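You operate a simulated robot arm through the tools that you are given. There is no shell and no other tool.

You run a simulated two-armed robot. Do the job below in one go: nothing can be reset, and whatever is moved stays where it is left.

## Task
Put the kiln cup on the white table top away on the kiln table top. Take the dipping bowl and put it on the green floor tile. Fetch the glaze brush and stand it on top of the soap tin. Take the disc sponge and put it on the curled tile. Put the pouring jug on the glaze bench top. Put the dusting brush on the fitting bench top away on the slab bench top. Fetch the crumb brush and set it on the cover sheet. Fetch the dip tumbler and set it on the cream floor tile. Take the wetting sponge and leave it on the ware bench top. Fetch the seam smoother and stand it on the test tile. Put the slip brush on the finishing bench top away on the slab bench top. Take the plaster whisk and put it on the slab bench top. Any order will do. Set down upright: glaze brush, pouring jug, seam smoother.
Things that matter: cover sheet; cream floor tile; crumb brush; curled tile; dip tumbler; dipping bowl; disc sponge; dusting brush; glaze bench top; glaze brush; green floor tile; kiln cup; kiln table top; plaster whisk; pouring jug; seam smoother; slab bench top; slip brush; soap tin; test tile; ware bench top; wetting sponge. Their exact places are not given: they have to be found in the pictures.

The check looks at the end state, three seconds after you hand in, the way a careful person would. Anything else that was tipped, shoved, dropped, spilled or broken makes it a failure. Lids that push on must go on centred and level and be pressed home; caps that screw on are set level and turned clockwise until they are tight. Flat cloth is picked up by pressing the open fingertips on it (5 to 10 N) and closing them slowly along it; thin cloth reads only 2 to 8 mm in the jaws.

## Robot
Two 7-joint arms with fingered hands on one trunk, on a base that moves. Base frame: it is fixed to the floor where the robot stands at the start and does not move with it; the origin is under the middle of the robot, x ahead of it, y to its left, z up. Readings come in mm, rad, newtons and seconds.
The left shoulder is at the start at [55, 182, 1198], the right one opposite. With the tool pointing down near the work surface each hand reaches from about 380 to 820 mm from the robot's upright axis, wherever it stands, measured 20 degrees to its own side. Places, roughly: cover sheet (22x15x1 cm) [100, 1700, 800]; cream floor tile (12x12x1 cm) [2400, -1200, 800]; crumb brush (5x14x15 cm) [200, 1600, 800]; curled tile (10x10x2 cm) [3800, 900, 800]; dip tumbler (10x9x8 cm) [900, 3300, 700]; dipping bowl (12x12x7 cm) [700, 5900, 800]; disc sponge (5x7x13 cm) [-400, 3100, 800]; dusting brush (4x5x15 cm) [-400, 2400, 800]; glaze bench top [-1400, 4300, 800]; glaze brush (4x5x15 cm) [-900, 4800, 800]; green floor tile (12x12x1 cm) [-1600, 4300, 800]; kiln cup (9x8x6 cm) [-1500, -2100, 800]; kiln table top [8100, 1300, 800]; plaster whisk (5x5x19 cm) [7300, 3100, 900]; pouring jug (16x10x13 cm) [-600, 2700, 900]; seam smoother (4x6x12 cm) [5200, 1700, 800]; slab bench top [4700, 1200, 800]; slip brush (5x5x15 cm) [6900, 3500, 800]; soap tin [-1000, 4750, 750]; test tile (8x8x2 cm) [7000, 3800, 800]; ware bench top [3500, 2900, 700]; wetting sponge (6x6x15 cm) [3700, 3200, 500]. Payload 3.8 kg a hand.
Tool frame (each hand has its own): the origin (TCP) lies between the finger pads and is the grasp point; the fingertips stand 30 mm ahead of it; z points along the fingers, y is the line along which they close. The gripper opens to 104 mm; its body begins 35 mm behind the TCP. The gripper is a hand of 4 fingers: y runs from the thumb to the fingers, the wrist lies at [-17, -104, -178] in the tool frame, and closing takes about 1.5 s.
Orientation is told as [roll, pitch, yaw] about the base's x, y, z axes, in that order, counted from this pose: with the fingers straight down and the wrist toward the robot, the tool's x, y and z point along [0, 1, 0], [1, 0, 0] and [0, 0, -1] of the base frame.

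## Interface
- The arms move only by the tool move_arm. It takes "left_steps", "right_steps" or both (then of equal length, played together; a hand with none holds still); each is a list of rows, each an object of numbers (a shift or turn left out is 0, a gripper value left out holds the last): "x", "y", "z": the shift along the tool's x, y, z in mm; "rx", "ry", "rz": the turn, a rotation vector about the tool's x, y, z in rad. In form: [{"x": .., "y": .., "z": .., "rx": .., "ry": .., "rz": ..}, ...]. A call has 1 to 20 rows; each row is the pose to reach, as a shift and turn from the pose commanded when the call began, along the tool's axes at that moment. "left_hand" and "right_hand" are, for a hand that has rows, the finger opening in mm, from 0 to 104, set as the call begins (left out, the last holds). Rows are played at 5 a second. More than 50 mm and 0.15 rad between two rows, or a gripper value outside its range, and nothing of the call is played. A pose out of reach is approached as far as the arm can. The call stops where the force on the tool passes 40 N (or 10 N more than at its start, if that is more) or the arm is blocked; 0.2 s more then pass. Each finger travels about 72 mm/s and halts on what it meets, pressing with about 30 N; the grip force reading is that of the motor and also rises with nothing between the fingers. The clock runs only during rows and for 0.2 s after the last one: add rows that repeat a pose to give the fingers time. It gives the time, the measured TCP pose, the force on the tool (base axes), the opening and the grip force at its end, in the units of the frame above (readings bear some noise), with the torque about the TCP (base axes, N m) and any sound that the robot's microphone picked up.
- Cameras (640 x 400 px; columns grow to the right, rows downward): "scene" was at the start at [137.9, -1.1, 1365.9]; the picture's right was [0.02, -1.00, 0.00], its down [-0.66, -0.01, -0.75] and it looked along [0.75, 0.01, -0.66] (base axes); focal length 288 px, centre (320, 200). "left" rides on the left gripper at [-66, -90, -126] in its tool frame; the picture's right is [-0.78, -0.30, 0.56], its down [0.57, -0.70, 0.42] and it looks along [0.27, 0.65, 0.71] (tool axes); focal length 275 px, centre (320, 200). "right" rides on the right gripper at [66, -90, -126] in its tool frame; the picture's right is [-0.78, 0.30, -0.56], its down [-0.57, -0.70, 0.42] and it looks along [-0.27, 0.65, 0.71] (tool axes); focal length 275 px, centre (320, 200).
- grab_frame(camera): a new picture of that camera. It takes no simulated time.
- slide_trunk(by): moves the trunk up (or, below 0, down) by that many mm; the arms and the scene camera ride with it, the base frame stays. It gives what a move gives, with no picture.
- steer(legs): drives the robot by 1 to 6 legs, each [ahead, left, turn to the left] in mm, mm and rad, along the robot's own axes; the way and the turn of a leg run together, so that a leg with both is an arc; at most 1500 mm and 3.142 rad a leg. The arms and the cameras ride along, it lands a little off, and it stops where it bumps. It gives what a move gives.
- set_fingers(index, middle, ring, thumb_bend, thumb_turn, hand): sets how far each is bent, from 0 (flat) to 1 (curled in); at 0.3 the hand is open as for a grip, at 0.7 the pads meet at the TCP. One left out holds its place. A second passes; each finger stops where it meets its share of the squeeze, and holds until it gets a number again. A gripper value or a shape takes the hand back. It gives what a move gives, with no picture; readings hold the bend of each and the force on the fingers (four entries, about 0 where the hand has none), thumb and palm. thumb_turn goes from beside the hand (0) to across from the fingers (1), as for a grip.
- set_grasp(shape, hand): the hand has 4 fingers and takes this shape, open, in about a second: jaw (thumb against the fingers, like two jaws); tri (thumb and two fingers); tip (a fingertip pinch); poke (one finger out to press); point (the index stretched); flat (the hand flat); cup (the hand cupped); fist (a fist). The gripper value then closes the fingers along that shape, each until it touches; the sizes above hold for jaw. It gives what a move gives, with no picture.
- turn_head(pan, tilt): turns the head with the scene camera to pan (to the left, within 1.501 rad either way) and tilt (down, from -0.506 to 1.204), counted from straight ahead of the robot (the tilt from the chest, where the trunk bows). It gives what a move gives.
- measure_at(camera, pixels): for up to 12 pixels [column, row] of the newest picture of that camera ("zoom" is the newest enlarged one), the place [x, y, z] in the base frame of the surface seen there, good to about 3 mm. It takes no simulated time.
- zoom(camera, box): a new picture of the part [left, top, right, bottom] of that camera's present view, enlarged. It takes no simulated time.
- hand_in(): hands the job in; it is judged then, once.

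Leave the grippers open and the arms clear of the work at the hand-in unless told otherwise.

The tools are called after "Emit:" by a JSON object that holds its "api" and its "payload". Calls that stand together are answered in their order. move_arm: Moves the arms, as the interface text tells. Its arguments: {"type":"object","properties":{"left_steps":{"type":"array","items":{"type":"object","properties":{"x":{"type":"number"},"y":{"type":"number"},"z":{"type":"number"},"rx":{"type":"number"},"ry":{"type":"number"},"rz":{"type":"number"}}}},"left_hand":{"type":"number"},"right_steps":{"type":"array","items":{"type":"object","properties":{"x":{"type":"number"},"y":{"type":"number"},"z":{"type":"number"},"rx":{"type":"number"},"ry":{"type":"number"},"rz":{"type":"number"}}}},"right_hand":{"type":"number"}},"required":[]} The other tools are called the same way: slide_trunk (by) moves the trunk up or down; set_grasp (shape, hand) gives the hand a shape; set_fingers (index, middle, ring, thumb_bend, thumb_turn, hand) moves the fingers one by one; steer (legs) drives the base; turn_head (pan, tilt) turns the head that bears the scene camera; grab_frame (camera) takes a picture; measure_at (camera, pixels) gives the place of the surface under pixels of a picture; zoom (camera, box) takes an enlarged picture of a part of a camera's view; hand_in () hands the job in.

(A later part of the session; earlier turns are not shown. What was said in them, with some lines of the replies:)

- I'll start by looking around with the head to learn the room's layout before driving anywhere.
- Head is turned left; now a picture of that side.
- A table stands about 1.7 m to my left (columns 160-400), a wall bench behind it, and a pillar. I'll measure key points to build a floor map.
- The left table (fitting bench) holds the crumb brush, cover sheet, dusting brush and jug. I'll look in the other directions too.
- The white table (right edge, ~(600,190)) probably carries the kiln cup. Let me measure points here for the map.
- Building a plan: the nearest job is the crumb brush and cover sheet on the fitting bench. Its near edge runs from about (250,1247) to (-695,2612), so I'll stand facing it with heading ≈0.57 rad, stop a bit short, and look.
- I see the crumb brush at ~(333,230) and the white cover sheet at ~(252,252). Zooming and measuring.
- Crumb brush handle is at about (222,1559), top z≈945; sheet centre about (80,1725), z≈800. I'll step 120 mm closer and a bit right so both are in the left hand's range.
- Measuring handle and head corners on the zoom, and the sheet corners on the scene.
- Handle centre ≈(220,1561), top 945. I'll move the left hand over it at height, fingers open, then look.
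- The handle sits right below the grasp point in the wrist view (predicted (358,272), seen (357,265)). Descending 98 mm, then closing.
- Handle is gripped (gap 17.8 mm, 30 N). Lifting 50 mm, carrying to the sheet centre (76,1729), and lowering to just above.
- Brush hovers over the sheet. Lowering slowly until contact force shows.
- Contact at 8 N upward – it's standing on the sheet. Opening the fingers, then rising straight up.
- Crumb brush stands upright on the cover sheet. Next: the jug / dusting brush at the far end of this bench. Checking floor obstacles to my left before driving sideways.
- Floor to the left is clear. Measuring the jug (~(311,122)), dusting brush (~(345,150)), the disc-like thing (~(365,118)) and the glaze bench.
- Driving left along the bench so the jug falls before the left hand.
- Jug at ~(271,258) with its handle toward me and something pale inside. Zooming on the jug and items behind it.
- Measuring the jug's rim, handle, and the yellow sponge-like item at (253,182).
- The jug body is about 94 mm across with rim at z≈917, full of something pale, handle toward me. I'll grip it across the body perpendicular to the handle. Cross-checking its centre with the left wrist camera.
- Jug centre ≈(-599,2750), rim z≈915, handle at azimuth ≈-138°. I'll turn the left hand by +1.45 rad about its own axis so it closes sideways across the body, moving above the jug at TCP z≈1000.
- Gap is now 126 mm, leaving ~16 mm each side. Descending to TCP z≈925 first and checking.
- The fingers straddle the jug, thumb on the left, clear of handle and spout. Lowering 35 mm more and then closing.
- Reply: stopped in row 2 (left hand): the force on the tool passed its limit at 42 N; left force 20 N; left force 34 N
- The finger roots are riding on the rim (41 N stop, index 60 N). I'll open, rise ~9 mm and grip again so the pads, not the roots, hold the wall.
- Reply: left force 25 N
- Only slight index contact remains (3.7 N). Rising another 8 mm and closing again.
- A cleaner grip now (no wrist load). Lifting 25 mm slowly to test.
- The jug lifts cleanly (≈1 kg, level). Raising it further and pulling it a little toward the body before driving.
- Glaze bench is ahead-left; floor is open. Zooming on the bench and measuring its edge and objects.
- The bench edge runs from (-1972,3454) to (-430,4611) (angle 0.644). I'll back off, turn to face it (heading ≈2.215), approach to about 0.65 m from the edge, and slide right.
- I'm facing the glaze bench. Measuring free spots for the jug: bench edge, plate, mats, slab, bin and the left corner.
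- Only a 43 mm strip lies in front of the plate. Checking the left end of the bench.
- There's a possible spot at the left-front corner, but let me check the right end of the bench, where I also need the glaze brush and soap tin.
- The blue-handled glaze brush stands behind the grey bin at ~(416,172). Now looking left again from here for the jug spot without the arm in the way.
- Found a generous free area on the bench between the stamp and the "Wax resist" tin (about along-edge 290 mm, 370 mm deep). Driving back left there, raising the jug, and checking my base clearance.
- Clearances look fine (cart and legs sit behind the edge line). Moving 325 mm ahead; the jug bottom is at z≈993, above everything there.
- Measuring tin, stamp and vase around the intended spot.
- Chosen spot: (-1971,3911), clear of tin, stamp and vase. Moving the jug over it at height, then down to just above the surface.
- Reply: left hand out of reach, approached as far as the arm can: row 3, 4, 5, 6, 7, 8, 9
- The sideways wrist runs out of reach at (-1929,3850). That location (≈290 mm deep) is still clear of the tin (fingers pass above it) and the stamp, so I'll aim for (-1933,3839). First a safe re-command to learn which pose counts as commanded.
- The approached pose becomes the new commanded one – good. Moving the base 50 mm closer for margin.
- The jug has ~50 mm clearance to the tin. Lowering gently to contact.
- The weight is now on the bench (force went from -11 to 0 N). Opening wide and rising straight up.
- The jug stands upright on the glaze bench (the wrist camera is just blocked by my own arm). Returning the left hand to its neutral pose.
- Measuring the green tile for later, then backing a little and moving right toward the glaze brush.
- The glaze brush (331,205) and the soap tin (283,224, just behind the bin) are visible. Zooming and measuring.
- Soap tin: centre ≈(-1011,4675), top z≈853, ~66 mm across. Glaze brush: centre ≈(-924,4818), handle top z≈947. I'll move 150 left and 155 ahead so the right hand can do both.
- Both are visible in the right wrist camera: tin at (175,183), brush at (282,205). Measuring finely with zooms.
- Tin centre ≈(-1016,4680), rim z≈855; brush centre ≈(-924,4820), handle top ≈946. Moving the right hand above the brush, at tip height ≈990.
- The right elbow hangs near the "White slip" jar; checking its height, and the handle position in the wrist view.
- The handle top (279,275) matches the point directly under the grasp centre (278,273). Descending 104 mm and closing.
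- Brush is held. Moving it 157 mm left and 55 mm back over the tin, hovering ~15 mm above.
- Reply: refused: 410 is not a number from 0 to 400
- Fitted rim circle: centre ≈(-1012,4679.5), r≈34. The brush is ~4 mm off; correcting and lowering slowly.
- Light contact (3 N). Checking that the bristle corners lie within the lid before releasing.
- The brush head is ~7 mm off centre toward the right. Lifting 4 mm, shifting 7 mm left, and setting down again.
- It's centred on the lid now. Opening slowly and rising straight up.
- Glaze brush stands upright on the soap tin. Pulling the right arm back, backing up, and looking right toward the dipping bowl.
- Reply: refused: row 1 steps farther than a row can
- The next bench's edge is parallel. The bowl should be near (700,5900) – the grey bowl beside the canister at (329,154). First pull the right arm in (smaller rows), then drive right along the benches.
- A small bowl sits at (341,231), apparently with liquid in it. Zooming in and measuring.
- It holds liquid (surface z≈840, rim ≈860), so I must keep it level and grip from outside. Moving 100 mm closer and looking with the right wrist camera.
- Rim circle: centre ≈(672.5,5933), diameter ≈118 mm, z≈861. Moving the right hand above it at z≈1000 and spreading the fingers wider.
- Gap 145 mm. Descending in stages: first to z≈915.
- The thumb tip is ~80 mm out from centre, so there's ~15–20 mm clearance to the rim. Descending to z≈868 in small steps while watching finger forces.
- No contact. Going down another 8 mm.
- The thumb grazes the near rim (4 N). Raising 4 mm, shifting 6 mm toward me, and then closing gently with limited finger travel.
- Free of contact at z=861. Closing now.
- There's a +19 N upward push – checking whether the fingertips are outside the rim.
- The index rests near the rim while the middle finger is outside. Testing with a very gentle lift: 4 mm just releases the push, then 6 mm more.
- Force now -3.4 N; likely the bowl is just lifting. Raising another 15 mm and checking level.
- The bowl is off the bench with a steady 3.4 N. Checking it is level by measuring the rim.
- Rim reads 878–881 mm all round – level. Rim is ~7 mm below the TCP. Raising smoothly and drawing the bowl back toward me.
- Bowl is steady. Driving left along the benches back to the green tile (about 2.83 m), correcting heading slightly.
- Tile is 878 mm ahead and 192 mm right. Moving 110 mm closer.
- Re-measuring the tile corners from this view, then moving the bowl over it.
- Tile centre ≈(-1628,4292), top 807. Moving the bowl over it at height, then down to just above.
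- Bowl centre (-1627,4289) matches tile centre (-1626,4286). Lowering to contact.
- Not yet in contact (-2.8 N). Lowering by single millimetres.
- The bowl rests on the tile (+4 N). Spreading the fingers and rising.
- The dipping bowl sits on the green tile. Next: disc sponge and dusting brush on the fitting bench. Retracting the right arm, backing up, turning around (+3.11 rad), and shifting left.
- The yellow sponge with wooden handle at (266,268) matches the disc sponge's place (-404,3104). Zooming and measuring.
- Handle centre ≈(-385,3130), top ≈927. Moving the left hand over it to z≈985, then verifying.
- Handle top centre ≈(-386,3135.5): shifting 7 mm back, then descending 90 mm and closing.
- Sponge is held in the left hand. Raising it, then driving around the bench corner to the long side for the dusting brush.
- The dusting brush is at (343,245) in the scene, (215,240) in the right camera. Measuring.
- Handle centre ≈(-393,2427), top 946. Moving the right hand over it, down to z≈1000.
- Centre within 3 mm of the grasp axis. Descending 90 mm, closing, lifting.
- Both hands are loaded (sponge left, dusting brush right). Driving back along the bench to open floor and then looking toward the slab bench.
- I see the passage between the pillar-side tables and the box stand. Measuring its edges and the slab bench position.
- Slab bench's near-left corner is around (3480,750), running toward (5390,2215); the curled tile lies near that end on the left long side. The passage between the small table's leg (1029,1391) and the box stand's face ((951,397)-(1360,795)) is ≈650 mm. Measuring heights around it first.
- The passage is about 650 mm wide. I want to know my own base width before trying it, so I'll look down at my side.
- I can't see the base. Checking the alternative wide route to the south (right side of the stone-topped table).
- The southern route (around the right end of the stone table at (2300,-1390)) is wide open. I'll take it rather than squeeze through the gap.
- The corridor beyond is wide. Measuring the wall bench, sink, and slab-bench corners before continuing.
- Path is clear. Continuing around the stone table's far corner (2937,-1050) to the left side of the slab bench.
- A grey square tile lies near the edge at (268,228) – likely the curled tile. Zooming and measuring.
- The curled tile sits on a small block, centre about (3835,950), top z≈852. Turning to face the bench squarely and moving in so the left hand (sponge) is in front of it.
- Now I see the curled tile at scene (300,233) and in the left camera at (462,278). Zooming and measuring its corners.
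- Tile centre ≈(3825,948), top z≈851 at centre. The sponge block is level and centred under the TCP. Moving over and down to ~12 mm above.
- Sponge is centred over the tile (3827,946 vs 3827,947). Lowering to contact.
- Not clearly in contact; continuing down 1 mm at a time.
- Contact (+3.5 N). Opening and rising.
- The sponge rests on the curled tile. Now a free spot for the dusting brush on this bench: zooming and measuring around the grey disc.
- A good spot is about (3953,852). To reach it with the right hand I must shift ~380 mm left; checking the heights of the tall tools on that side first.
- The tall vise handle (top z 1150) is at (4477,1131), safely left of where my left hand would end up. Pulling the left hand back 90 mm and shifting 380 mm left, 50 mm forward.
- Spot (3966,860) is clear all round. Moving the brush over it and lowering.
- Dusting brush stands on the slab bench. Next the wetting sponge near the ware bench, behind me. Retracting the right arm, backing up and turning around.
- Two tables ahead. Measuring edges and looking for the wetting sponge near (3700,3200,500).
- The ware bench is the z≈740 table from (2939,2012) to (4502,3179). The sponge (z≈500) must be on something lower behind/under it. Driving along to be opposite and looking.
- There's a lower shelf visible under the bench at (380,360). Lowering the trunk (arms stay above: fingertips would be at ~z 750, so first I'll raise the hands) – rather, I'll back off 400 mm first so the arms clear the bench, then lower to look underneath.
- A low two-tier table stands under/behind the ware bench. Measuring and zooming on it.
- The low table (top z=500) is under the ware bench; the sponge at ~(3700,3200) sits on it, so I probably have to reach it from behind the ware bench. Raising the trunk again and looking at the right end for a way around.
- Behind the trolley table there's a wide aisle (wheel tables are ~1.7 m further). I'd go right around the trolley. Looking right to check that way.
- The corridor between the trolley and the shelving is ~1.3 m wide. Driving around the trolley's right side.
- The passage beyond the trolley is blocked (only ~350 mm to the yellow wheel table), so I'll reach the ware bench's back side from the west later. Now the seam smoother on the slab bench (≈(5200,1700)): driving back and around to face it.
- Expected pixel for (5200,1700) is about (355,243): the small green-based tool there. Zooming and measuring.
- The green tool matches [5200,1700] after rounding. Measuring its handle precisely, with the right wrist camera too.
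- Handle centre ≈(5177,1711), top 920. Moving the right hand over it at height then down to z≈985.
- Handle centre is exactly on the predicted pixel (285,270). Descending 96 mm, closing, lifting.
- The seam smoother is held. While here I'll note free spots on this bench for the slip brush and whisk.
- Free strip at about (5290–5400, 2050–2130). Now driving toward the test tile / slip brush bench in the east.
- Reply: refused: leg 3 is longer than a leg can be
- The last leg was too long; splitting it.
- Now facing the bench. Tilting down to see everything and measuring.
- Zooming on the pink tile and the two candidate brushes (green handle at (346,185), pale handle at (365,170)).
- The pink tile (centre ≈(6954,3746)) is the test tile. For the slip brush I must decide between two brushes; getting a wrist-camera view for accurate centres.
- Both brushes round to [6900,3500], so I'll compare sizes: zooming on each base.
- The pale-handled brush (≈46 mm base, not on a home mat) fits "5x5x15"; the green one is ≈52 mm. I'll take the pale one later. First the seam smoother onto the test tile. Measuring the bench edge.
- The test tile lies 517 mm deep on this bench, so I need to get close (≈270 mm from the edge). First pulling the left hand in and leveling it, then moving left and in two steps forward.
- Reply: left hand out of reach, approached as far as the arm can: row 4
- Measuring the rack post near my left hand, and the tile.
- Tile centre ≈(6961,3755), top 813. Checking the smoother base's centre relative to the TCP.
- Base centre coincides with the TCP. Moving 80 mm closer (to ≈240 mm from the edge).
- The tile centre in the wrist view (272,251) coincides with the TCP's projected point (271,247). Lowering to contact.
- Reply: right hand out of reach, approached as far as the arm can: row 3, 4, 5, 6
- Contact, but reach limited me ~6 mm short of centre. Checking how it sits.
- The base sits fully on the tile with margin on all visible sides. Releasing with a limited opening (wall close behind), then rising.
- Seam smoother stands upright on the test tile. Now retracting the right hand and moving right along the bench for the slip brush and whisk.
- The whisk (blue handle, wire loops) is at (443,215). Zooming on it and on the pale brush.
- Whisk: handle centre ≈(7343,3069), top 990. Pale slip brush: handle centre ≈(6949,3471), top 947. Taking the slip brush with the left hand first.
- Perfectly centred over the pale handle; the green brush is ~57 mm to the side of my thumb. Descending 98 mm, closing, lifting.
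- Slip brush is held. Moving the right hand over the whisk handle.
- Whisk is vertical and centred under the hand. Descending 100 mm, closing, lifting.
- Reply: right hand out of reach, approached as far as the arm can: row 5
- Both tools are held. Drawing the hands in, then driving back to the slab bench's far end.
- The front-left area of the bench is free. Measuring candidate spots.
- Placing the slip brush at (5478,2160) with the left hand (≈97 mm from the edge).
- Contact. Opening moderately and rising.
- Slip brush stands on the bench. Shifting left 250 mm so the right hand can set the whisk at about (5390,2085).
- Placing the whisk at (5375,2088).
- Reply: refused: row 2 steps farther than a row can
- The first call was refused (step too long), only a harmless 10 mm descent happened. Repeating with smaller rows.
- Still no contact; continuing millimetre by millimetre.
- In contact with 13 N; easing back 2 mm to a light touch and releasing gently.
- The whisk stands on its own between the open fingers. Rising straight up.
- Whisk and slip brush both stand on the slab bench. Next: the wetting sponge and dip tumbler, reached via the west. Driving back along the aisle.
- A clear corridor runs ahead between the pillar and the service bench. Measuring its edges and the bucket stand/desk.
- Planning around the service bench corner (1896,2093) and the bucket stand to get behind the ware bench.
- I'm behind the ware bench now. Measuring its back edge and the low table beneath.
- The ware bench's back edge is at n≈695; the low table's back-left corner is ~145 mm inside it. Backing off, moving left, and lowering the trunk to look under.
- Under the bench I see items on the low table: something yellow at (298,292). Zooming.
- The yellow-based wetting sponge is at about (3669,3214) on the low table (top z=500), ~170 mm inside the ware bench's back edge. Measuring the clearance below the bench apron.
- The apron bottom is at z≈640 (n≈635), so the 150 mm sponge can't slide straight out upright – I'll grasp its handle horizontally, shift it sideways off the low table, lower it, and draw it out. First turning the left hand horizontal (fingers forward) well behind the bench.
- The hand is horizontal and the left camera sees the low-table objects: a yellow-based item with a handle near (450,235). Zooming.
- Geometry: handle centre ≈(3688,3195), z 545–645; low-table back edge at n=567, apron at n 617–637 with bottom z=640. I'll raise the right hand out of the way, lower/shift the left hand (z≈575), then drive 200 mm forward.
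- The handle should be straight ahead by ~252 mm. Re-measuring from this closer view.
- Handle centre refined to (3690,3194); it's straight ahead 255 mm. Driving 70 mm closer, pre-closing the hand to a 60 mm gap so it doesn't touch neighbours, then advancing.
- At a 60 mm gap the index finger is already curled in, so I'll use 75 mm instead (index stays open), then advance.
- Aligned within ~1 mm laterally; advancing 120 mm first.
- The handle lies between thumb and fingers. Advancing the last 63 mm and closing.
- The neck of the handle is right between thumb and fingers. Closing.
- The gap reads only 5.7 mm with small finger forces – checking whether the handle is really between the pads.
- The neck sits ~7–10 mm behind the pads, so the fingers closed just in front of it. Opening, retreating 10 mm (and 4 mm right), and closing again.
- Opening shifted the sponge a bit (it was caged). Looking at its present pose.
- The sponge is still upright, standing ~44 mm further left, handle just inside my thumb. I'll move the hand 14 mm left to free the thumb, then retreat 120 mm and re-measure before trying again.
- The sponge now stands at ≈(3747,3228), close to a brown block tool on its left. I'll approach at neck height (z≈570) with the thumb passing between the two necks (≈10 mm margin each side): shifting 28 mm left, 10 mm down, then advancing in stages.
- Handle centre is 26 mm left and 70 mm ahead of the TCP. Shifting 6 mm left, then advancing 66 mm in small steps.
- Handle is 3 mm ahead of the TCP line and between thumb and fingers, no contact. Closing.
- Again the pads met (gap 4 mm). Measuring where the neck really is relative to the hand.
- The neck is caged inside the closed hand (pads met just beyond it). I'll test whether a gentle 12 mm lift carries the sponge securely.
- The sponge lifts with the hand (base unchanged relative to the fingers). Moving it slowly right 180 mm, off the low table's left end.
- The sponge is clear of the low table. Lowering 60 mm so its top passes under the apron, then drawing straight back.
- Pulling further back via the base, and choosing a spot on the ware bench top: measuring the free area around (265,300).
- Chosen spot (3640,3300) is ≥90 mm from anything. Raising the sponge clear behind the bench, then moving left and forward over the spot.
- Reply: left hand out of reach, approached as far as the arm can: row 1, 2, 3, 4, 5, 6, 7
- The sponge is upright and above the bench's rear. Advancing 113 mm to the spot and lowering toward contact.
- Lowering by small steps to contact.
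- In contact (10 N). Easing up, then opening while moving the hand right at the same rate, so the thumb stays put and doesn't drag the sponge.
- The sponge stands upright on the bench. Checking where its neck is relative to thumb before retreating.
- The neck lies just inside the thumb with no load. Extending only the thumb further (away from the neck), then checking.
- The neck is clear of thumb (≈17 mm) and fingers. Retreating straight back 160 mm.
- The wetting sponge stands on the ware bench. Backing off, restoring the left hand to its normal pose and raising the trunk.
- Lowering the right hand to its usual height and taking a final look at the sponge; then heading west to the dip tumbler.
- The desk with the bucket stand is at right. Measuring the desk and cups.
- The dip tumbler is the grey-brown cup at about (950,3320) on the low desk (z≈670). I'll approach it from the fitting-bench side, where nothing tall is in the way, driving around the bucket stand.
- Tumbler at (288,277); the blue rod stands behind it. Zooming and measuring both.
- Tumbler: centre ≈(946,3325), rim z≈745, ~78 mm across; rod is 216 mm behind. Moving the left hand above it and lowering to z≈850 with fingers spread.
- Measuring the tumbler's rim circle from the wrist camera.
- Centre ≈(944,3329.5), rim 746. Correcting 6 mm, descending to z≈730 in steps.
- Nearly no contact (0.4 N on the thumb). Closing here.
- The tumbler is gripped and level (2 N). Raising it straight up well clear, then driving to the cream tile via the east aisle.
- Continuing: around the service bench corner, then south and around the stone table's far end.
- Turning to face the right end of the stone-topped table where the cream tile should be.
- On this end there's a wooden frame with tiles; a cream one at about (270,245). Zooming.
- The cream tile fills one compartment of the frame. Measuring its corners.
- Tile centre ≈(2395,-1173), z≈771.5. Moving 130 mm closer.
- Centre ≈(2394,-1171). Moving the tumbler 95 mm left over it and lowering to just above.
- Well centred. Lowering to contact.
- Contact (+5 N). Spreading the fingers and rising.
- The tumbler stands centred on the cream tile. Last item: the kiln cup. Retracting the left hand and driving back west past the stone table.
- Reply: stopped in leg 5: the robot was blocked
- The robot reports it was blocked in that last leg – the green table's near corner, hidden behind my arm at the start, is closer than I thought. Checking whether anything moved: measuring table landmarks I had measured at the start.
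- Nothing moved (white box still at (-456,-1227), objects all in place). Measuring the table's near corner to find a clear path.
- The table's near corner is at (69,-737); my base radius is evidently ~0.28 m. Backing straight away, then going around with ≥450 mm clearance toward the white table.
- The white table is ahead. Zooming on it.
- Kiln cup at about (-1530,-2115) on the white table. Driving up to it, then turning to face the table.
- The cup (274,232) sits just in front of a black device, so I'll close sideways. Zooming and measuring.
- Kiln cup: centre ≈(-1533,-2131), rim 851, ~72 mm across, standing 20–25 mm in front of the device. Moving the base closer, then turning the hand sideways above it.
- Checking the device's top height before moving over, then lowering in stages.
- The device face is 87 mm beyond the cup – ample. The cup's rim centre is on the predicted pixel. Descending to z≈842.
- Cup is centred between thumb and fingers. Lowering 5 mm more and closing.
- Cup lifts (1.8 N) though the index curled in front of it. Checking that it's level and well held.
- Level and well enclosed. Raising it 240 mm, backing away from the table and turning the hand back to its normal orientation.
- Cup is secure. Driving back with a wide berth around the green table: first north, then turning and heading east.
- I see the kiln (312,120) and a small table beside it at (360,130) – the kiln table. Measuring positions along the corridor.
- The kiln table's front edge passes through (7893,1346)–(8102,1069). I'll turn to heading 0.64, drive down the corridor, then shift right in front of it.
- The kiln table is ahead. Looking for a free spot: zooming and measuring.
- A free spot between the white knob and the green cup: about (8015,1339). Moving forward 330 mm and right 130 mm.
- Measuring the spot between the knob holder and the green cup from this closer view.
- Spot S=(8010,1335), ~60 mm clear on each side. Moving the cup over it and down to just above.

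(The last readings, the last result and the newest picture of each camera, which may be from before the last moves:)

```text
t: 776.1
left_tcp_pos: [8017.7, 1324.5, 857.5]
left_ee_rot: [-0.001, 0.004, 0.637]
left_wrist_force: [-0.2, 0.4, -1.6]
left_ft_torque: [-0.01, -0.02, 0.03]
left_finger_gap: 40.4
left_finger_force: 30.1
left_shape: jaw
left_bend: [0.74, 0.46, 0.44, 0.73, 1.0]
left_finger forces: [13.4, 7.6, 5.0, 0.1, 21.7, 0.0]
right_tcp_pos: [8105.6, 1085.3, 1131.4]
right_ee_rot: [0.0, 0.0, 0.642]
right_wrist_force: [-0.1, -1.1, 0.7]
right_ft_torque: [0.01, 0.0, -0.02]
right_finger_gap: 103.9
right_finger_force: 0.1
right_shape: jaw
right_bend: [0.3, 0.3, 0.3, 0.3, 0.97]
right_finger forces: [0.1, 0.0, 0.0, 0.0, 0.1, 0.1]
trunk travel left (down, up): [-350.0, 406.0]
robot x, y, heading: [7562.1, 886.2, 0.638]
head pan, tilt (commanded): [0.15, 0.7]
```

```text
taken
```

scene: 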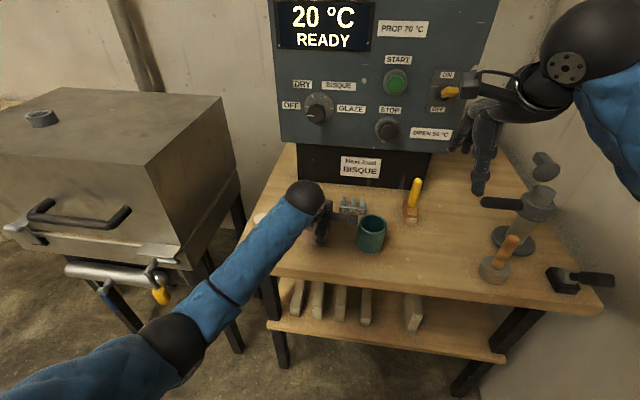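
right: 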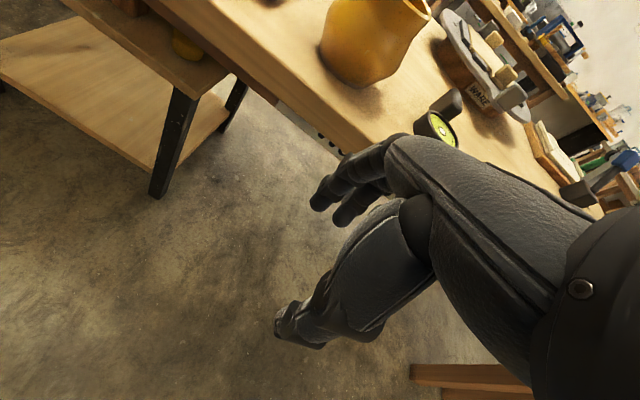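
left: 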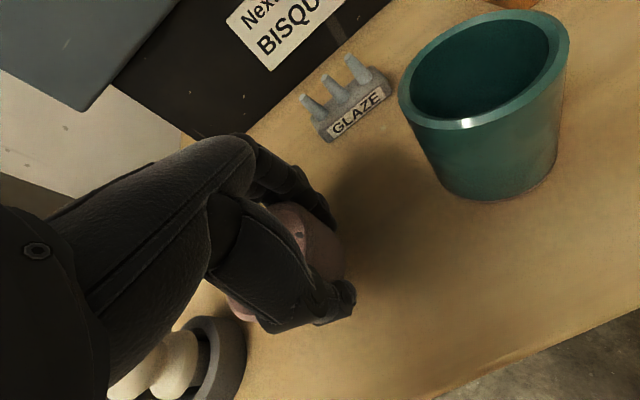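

Clear on both sides. Lowering to contact.

Emit:
{"api": "move_arm", "payload": {"left_steps": [{"z": 8}, {"z": 14}, {"z": 17}, {"z": 19}, {"z": 19}]}}

Emit:
{"api": "move_arm", "payload": {"left_steps": [{"z": 1}, {"z": 2}, {"z": 2}]}}

Emit:
{"api": "move_arm", "payload": {"left_steps": [{"z": 1}, {"z": 1.5}, {"z": 1.5}]}}

```text
t: 777.4
left_tcp_pos: [8017.9, 1324.3, 838.7]
left_ee_rot: [0.001, 0.004, 0.637]
left_wrist_force: [0.3, 0.3, -1.2]
left_ft_torque: [0.0, -0.02, 0.02]
left_finger_gap: 40.3
left_finger_force: 29.9
left_shape: jaw
left_bend: [0.74, 0.46, 0.44, 0.73, 1.0]
left_finger forces: [13.4, 7.7, 4.9, 0.1, 21.7, 0.1]
right_tcp_pos: [8106.2, 1086.0, 1132.3]
right_ee_rot: [0.0, 0.0, 0.642]
right_wrist_force: [-0.3, 0.5, 0.0]
right_ft_torque: [-0.01, 0.03, 0.01]
right_finger_gap: 103.7
right_finger_force: 0.1
right_shape: jaw
right_bend: [0.3, 0.3, 0.3, 0.3, 0.97]
right_finger forces: [0.1, 0.1, 0.1, 0.1, 0.0, 0.1]
trunk travel left (down, up): [-350.0, 406.0]
robot x, y, heading: [7561.7, 883.1, 0.641]
head pan, tilt (commanded): [0.15, 0.7]
```

```text
t: 778.1
left_tcp_pos: [8017.6, 1323.6, 838.1]
left_ee_rot: [-0.002, 0.004, 0.636]
left_wrist_force: [0.5, 0.9, 0.8]
left_ft_torque: [0.06, -0.02, -0.01]
left_finger_gap: 40.6
left_finger_force: 30.2
left_shape: jaw
left_bend: [0.74, 0.46, 0.44, 0.73, 1.0]
left_finger forces: [13.3, 7.6, 5.0, 0.0, 21.9, 0.0]
right_tcp_pos: [8104.9, 1083.9, 1131.1]
right_ee_rot: [0.0, -0.001, 0.642]
right_wrist_force: [0.4, -1.1, 0.4]
right_ft_torque: [0.02, 0.03, 0.0]
right_finger_gap: 103.9
right_finger_force: 0.0
right_shape: jaw
right_bend: [0.3, 0.3, 0.3, 0.3, 0.97]
right_finger forces: [0.1, 0.1, 0.1, 0.0, 0.0, 0.0]
trunk travel left (down, up): [-350.0, 406.0]
robot x, y, heading: [7564.1, 882.1, 0.64]
head pan, tilt (commanded): [0.15, 0.7]
```

```text
t: 779.0
left_tcp_pos: [8016.7, 1324.8, 836.3]
left_ee_rot: [0.001, 0.001, 0.638]
left_wrist_force: [0.7, 1.2, 5.1]
left_ft_torque: [0.2, -0.05, 0.0]
left_finger_gap: 40.5
left_finger_force: 29.6
left_shape: jaw
left_bend: [0.74, 0.46, 0.44, 0.73, 1.0]
left_finger forces: [13.1, 7.8, 4.9, 0.0, 21.8, 0.0]
right_tcp_pos: [8104.3, 1083.8, 1132.8]
right_ee_rot: [0.0, 0.0, 0.641]
right_wrist_force: [-1.0, -0.9, -0.2]
right_ft_torque: [0.01, 0.01, -0.02]
right_finger_gap: 103.9
right_finger_force: 0.0
right_shape: jaw
right_bend: [0.3, 0.3, 0.3, 0.3, 0.97]
right_finger forces: [0.1, 0.0, 0.1, 0.0, 0.0, 0.1]
trunk travel left (down, up): [-350.0, 406.0]
robot x, y, heading: [7563.3, 886.8, 0.637]
head pan, tilt (commanded): [0.15, 0.7]
```

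Contact (5 N). Opening all fingers wide together, then checking before rising.

Emit:
{"api": "set_fingers", "payload": {"hand": "left", "index": 0.2, "middle": 0.2, "ring": 0.2, "thumb_bend": 0.2}}

Emit:
{"api": "grab_frame", "payload": {"camera": "left"}}

Emit:
{"api": "zoom", "payload": {"camera": "scene", "box": [240, 170, 400, 290]}}

```text
t: 780.0
left_tcp_pos: [8017.4, 1324.4, 835.5]
left_ee_rot: [0.001, 0.004, 0.638]
left_wrist_force: [-0.6, -0.7, 0.2]
left_ft_torque: [-0.02, 0.0, 0.02]
left_finger_gap: 125.9
left_finger_force: 0.1
left_shape: fingers
left_bend: [0.2, 0.2, 0.2, 0.2, 1.0]
left_finger forces: [0.0, 0.1, 0.0, 0.0, 0.0, 0.0]
right_tcp_pos: [8104.7, 1085.0, 1132.0]
right_ee_rot: [0.001, -0.001, 0.641]
right_wrist_force: [-0.3, 0.1, 0.5]
right_ft_torque: [0.01, 0.01, -0.01]
right_finger_gap: 103.8
right_finger_force: 0.0
right_shape: jaw
right_bend: [0.3, 0.3, 0.3, 0.3, 0.97]
right_finger forces: [0.1, 0.0, 0.0, 0.0, 0.0, 0.1]
trunk travel left (down, up): [-350.0, 406.0]
robot x, y, heading: [7560.4, 885.1, 0.641]
head pan, tilt (commanded): [0.15, 0.7]
```

```text
taken
```

left: 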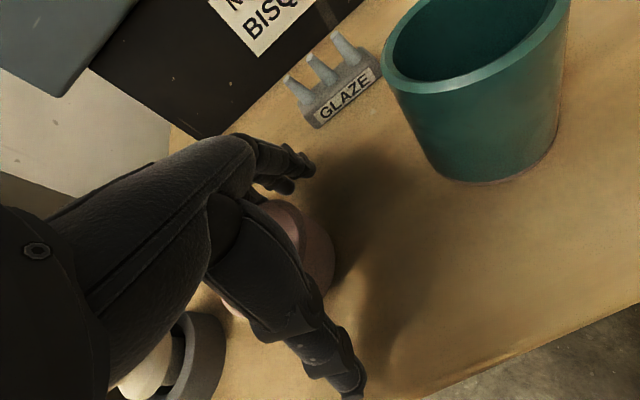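

```text
3.33 times, centred on (320, 230) of scene
```

zoom: 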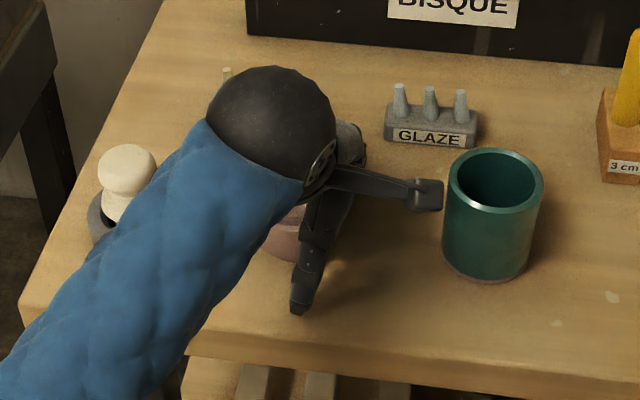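

The cup stands free. Rising straight up.

Emit:
{"api": "move_arm", "payload": {"left_steps": [{"z": -10}, {"z": -25}, {"z": -50}, {"z": -90}, {"z": -135}, {"z": -180}, {"z": -225}, {"z": -260}]}}

Emit:
{"api": "move_arm", "payload": {"left_steps": [{"x": 40, "y": -25}, {"x": 80, "y": -50}, {"x": 107, "y": -83}], "left_hand": 104}}

Emit:
{"api": "grab_frame", "payload": {"camera": "scene"}}

Emit:
{"api": "zoom", "payload": {"camera": "scene", "box": [240, 170, 400, 290]}}

```text
t: 781.8
left_tcp_pos: [8017.8, 1324.4, 1096.3]
left_ee_rot: [0.0, 0.003, 0.638]
left_wrist_force: [-0.2, 0.7, 0.4]
left_ft_torque: [-0.01, 0.01, 0.01]
left_finger_gap: 126.5
left_finger_force: 0.2
left_shape: fingers
left_bend: [0.2, 0.2, 0.2, 0.2, 1.0]
left_finger forces: [0.1, 0.0, 0.0, 0.0, 0.0, 0.1]
right_tcp_pos: [8105.1, 1085.7, 1131.2]
right_ee_rot: [0.001, -0.001, 0.642]
right_wrist_force: [0.0, -0.2, -0.3]
right_ft_torque: [-0.01, 0.0, 0.01]
right_finger_gap: 103.8
right_finger_force: 0.1
right_shape: jaw
right_bend: [0.3, 0.3, 0.3, 0.3, 0.97]
right_finger forces: [0.0, 0.0, 0.0, 0.0, 0.0, 0.0]
trunk travel left (down, up): [-350.0, 406.0]
robot x, y, heading: [7562.0, 886.0, 0.639]
head pan, tilt (commanded): [0.15, 0.7]
```

```text
t: 782.5
left_tcp_pos: [7892.5, 1367.4, 1088.1]
left_ee_rot: [-0.002, 0.003, 0.639]
left_wrist_force: [-0.3, 0.8, 0.2]
left_ft_torque: [-0.01, 0.0, -0.02]
left_finger_gap: 103.9
left_finger_force: 0.2
left_shape: jaw
left_bend: [0.3, 0.3, 0.3, 0.3, 0.97]
left_finger forces: [0.0, 0.0, 0.0, 0.0, 0.0, 0.0]
left hand out of reach, approached as far as the arm can: row 3
right_tcp_pos: [8104.3, 1086.5, 1131.5]
right_ee_rot: [-0.001, 0.001, 0.644]
right_wrist_force: [-0.3, 0.2, 0.3]
right_ft_torque: [0.02, 0.02, -0.02]
right_finger_gap: 103.8
right_finger_force: 0.0
right_shape: jaw
right_bend: [0.3, 0.3, 0.3, 0.3, 0.97]
right_finger forces: [0.1, 0.1, 0.1, 0.1, 0.0, 0.1]
trunk travel left (down, up): [-350.0, 406.0]
robot x, y, heading: [7562.8, 885.9, 0.642]
head pan, tilt (commanded): [0.15, 0.7]
```

```text
taken
```

scene: 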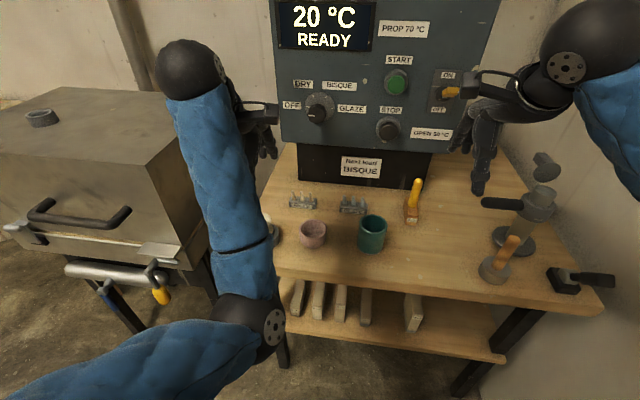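

```text
3.33 times, centred on (320, 230) of scene
```

zoom: 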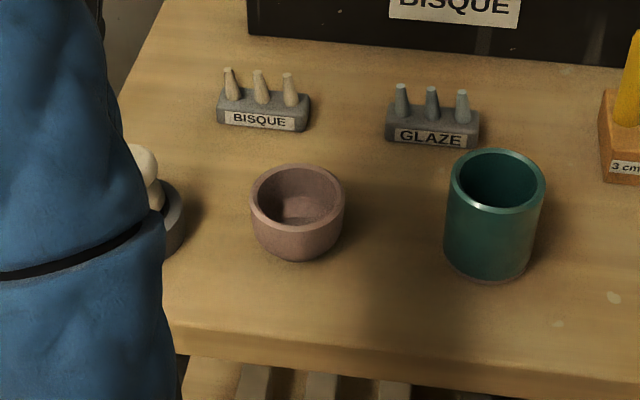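

The kiln cup stands on the kiln table. All twelve items are done; backing away so the arms are clear of the work.

Emit:
{"api": "steer", "payload": {"legs": [[-300, 0, 0]]}}

Emit:
{"api": "turn_head", "payload": {"pan": 0.1, "tilt": 0.5}}

Emit:
{"api": "grab_frame", "payload": {"camera": "scene"}}

Emit:
{"api": "turn_head", "payload": {"pan": 1.35, "tilt": 0.35}}

Emit:
{"api": "grab_frame", "payload": {"camera": "scene"}}

```text
t: 784.6
left_tcp_pos: [7653.7, 1186.7, 1088.7]
left_ee_rot: [0.002, -0.001, 0.638]
left_wrist_force: [-0.5, 0.5, 0.1]
left_ft_torque: [0.04, -0.01, 0.02]
left_finger_gap: 103.9
left_finger_force: 0.1
left_shape: jaw
left_bend: [0.3, 0.3, 0.3, 0.3, 0.97]
left_finger forces: [0.0, 0.0, 0.0, 0.0, 0.1, 0.0]
right_tcp_pos: [7864.1, 905.8, 1133.0]
right_ee_rot: [0.0, -0.003, 0.641]
right_wrist_force: [0.2, 0.3, -0.1]
right_ft_torque: [-0.01, -0.01, 0.02]
right_finger_gap: 103.9
right_finger_force: 0.1
right_shape: jaw
right_bend: [0.3, 0.3, 0.3, 0.3, 0.97]
right_finger forces: [0.0, 0.0, 0.0, 0.0, 0.0, 0.0]
trunk travel left (down, up): [-350.0, 406.0]
robot x, y, heading: [7322.6, 704.9, 0.638]
head pan, tilt (commanded): [0.15, 0.7]
```

```text
t: 785.3
left_tcp_pos: [7654.4, 1187.3, 1088.6]
left_ee_rot: [0.0, 0.002, 0.638]
left_wrist_force: [-0.1, -0.4, -0.1]
left_ft_torque: [0.02, -0.02, 0.01]
left_finger_gap: 104.3
left_finger_force: 0.0
left_shape: jaw
left_bend: [0.3, 0.3, 0.3, 0.3, 0.97]
left_finger forces: [0.1, 0.0, 0.1, 0.0, 0.1, 0.1]
right_tcp_pos: [7864.5, 907.1, 1131.7]
right_ee_rot: [-0.001, 0.0, 0.642]
right_wrist_force: [0.5, -0.4, 0.7]
right_ft_torque: [0.03, -0.01, -0.03]
right_finger_gap: 104.1
right_finger_force: 0.0
right_shape: jaw
right_bend: [0.3, 0.3, 0.3, 0.3, 0.97]
right_finger forces: [0.0, 0.0, 0.0, 0.1, 0.0, 0.0]
trunk travel left (down, up): [-350.0, 406.0]
robot x, y, heading: [7317.0, 702.7, 0.643]
head pan, tilt (commanded): [0.099, 0.499]
```

```text
taken
```

scene: 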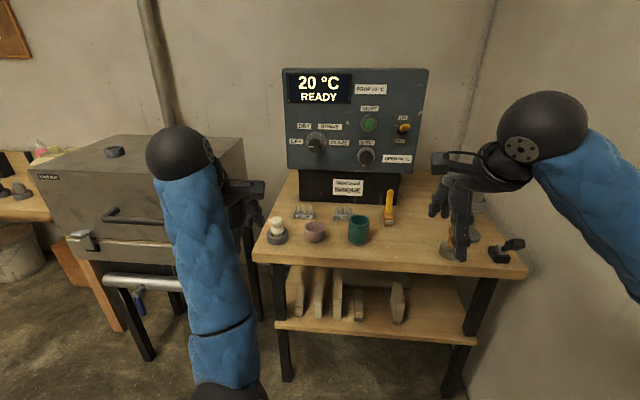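

```text
t: 786.8
left_tcp_pos: [7654.3, 1187.9, 1089.2]
left_ee_rot: [0.002, 0.002, 0.639]
left_wrist_force: [0.6, 0.0, 0.1]
left_ft_torque: [0.02, 0.02, 0.0]
left_finger_gap: 103.9
left_finger_force: 0.0
left_shape: jaw
left_bend: [0.3, 0.3, 0.3, 0.3, 0.97]
left_finger forces: [0.0, 0.1, 0.0, 0.0, 0.0, 0.0]
right_tcp_pos: [7864.7, 905.3, 1130.1]
right_ee_rot: [0.002, 0.0, 0.641]
right_wrist_force: [-0.3, 0.0, 0.9]
right_ft_torque: [0.0, 0.03, 0.01]
right_finger_gap: 103.8
right_finger_force: 0.0
right_shape: jaw
right_bend: [0.3, 0.3, 0.3, 0.3, 0.97]
right_finger forces: [0.1, 0.0, 0.1, 0.0, 0.0, 0.1]
trunk travel left (down, up): [-350.0, 406.0]
robot x, y, heading: [7318.7, 703.8, 0.641]
head pan, tilt (commanded): [1.349, 0.351]
```

```text
taken
```

scene: 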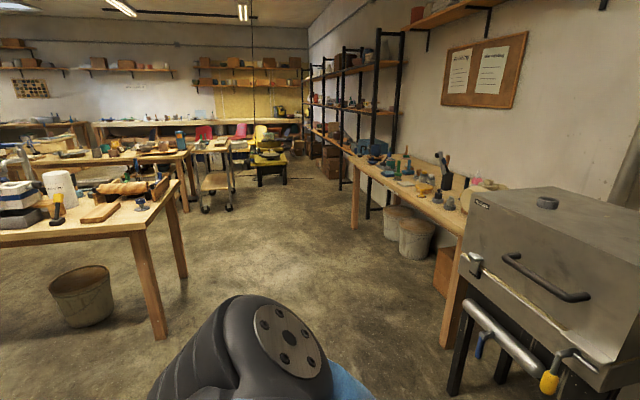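

Arms are clear and hands open. A last check that the whisk and slip brush still stand on the slab bench, visible at the left.

Emit:
{"api": "zoom", "payload": {"camera": "scene", "box": [0, 130, 200, 250]}}

Emit:
{"api": "zoom", "payload": {"camera": "scene", "box": [340, 130, 500, 240]}}

```text
3.20 times, centred on (100, 190) of scene
```

zoom: 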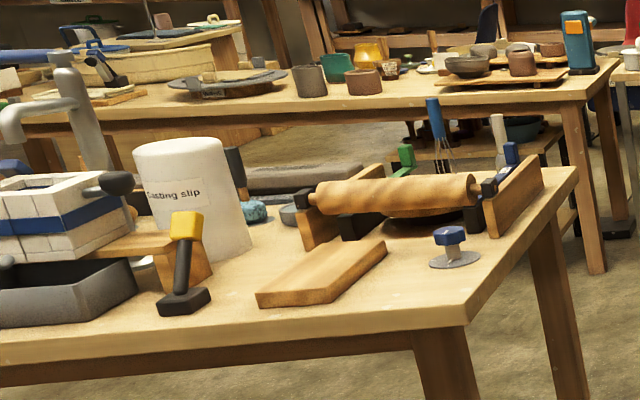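

```text
3.64 times, centred on (420, 185) of scene
```

zoom: 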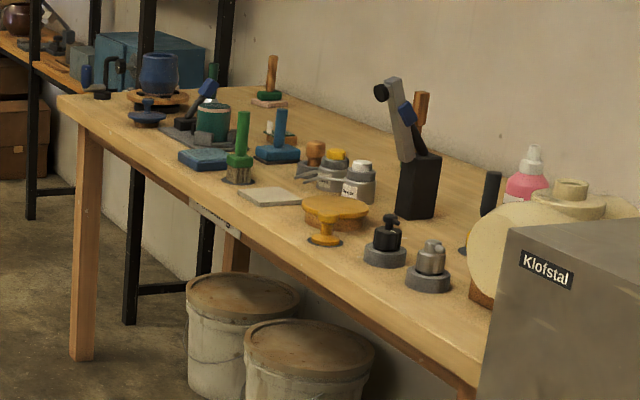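

The whisk and slip brush stand on the slab bench, and the seam smoother stands upright on the test tile. Both hands are open and the arms are clear. Handing in.

Emit:
{"api": "hand_in", "payload": {}}

```text
The job is handed in.
```

All twelve items are moved and I've handed in the job. I'm not certain I took the right slip brush, and I bumped one table on the way.

**Where things are:**

| Item | Placed on |
|---|---|
| Crumb brush | Cover sheet |
| Pouring jug | Glaze bench, upright |
| Glaze brush | Soap tin, upright |
| Dipping bowl | Green floor tile on the glaze bench; I kept it level because it holds liquid |
| Disc sponge | Curled tile |
| Dusting brush | Slab bench |
| Seam smoother | Test tile, upright; about 6 mm off the tile's centre because of reach |
| Slip brush | Slab bench |
| Plaster whisk | Slab bench, standing |
| Wetting sponge | Ware bench, standing |
| Dip tumbler | Cream floor tile |
| Kiln cup | Kiln table |

- **Slip brush:** two brushes on the finishing bench matched the rough position you gave. I took the pale-handled one because its size fit "5x5x15" best and it was not on a mat. If the green-handled one was meant, that item is wrong.
- **Bump:** on the way to the kiln cup the robot touched something beside the green table and stopped. I re-measured one landmark on that table and it had not moved, and nothing on it looked disturbed.
- **Wetting sponge:** my first two tries to grip it, on the low table under the ware bench, pushed it about 6 cm sideways, close to a brown tool. The tool had not moved when I re-measured it, and the sponge stayed upright.

I looked again at the end and saw the whisk, slip brush, seam smoother and kiln cup standing. I did not go back to recheck the others after leaving them.
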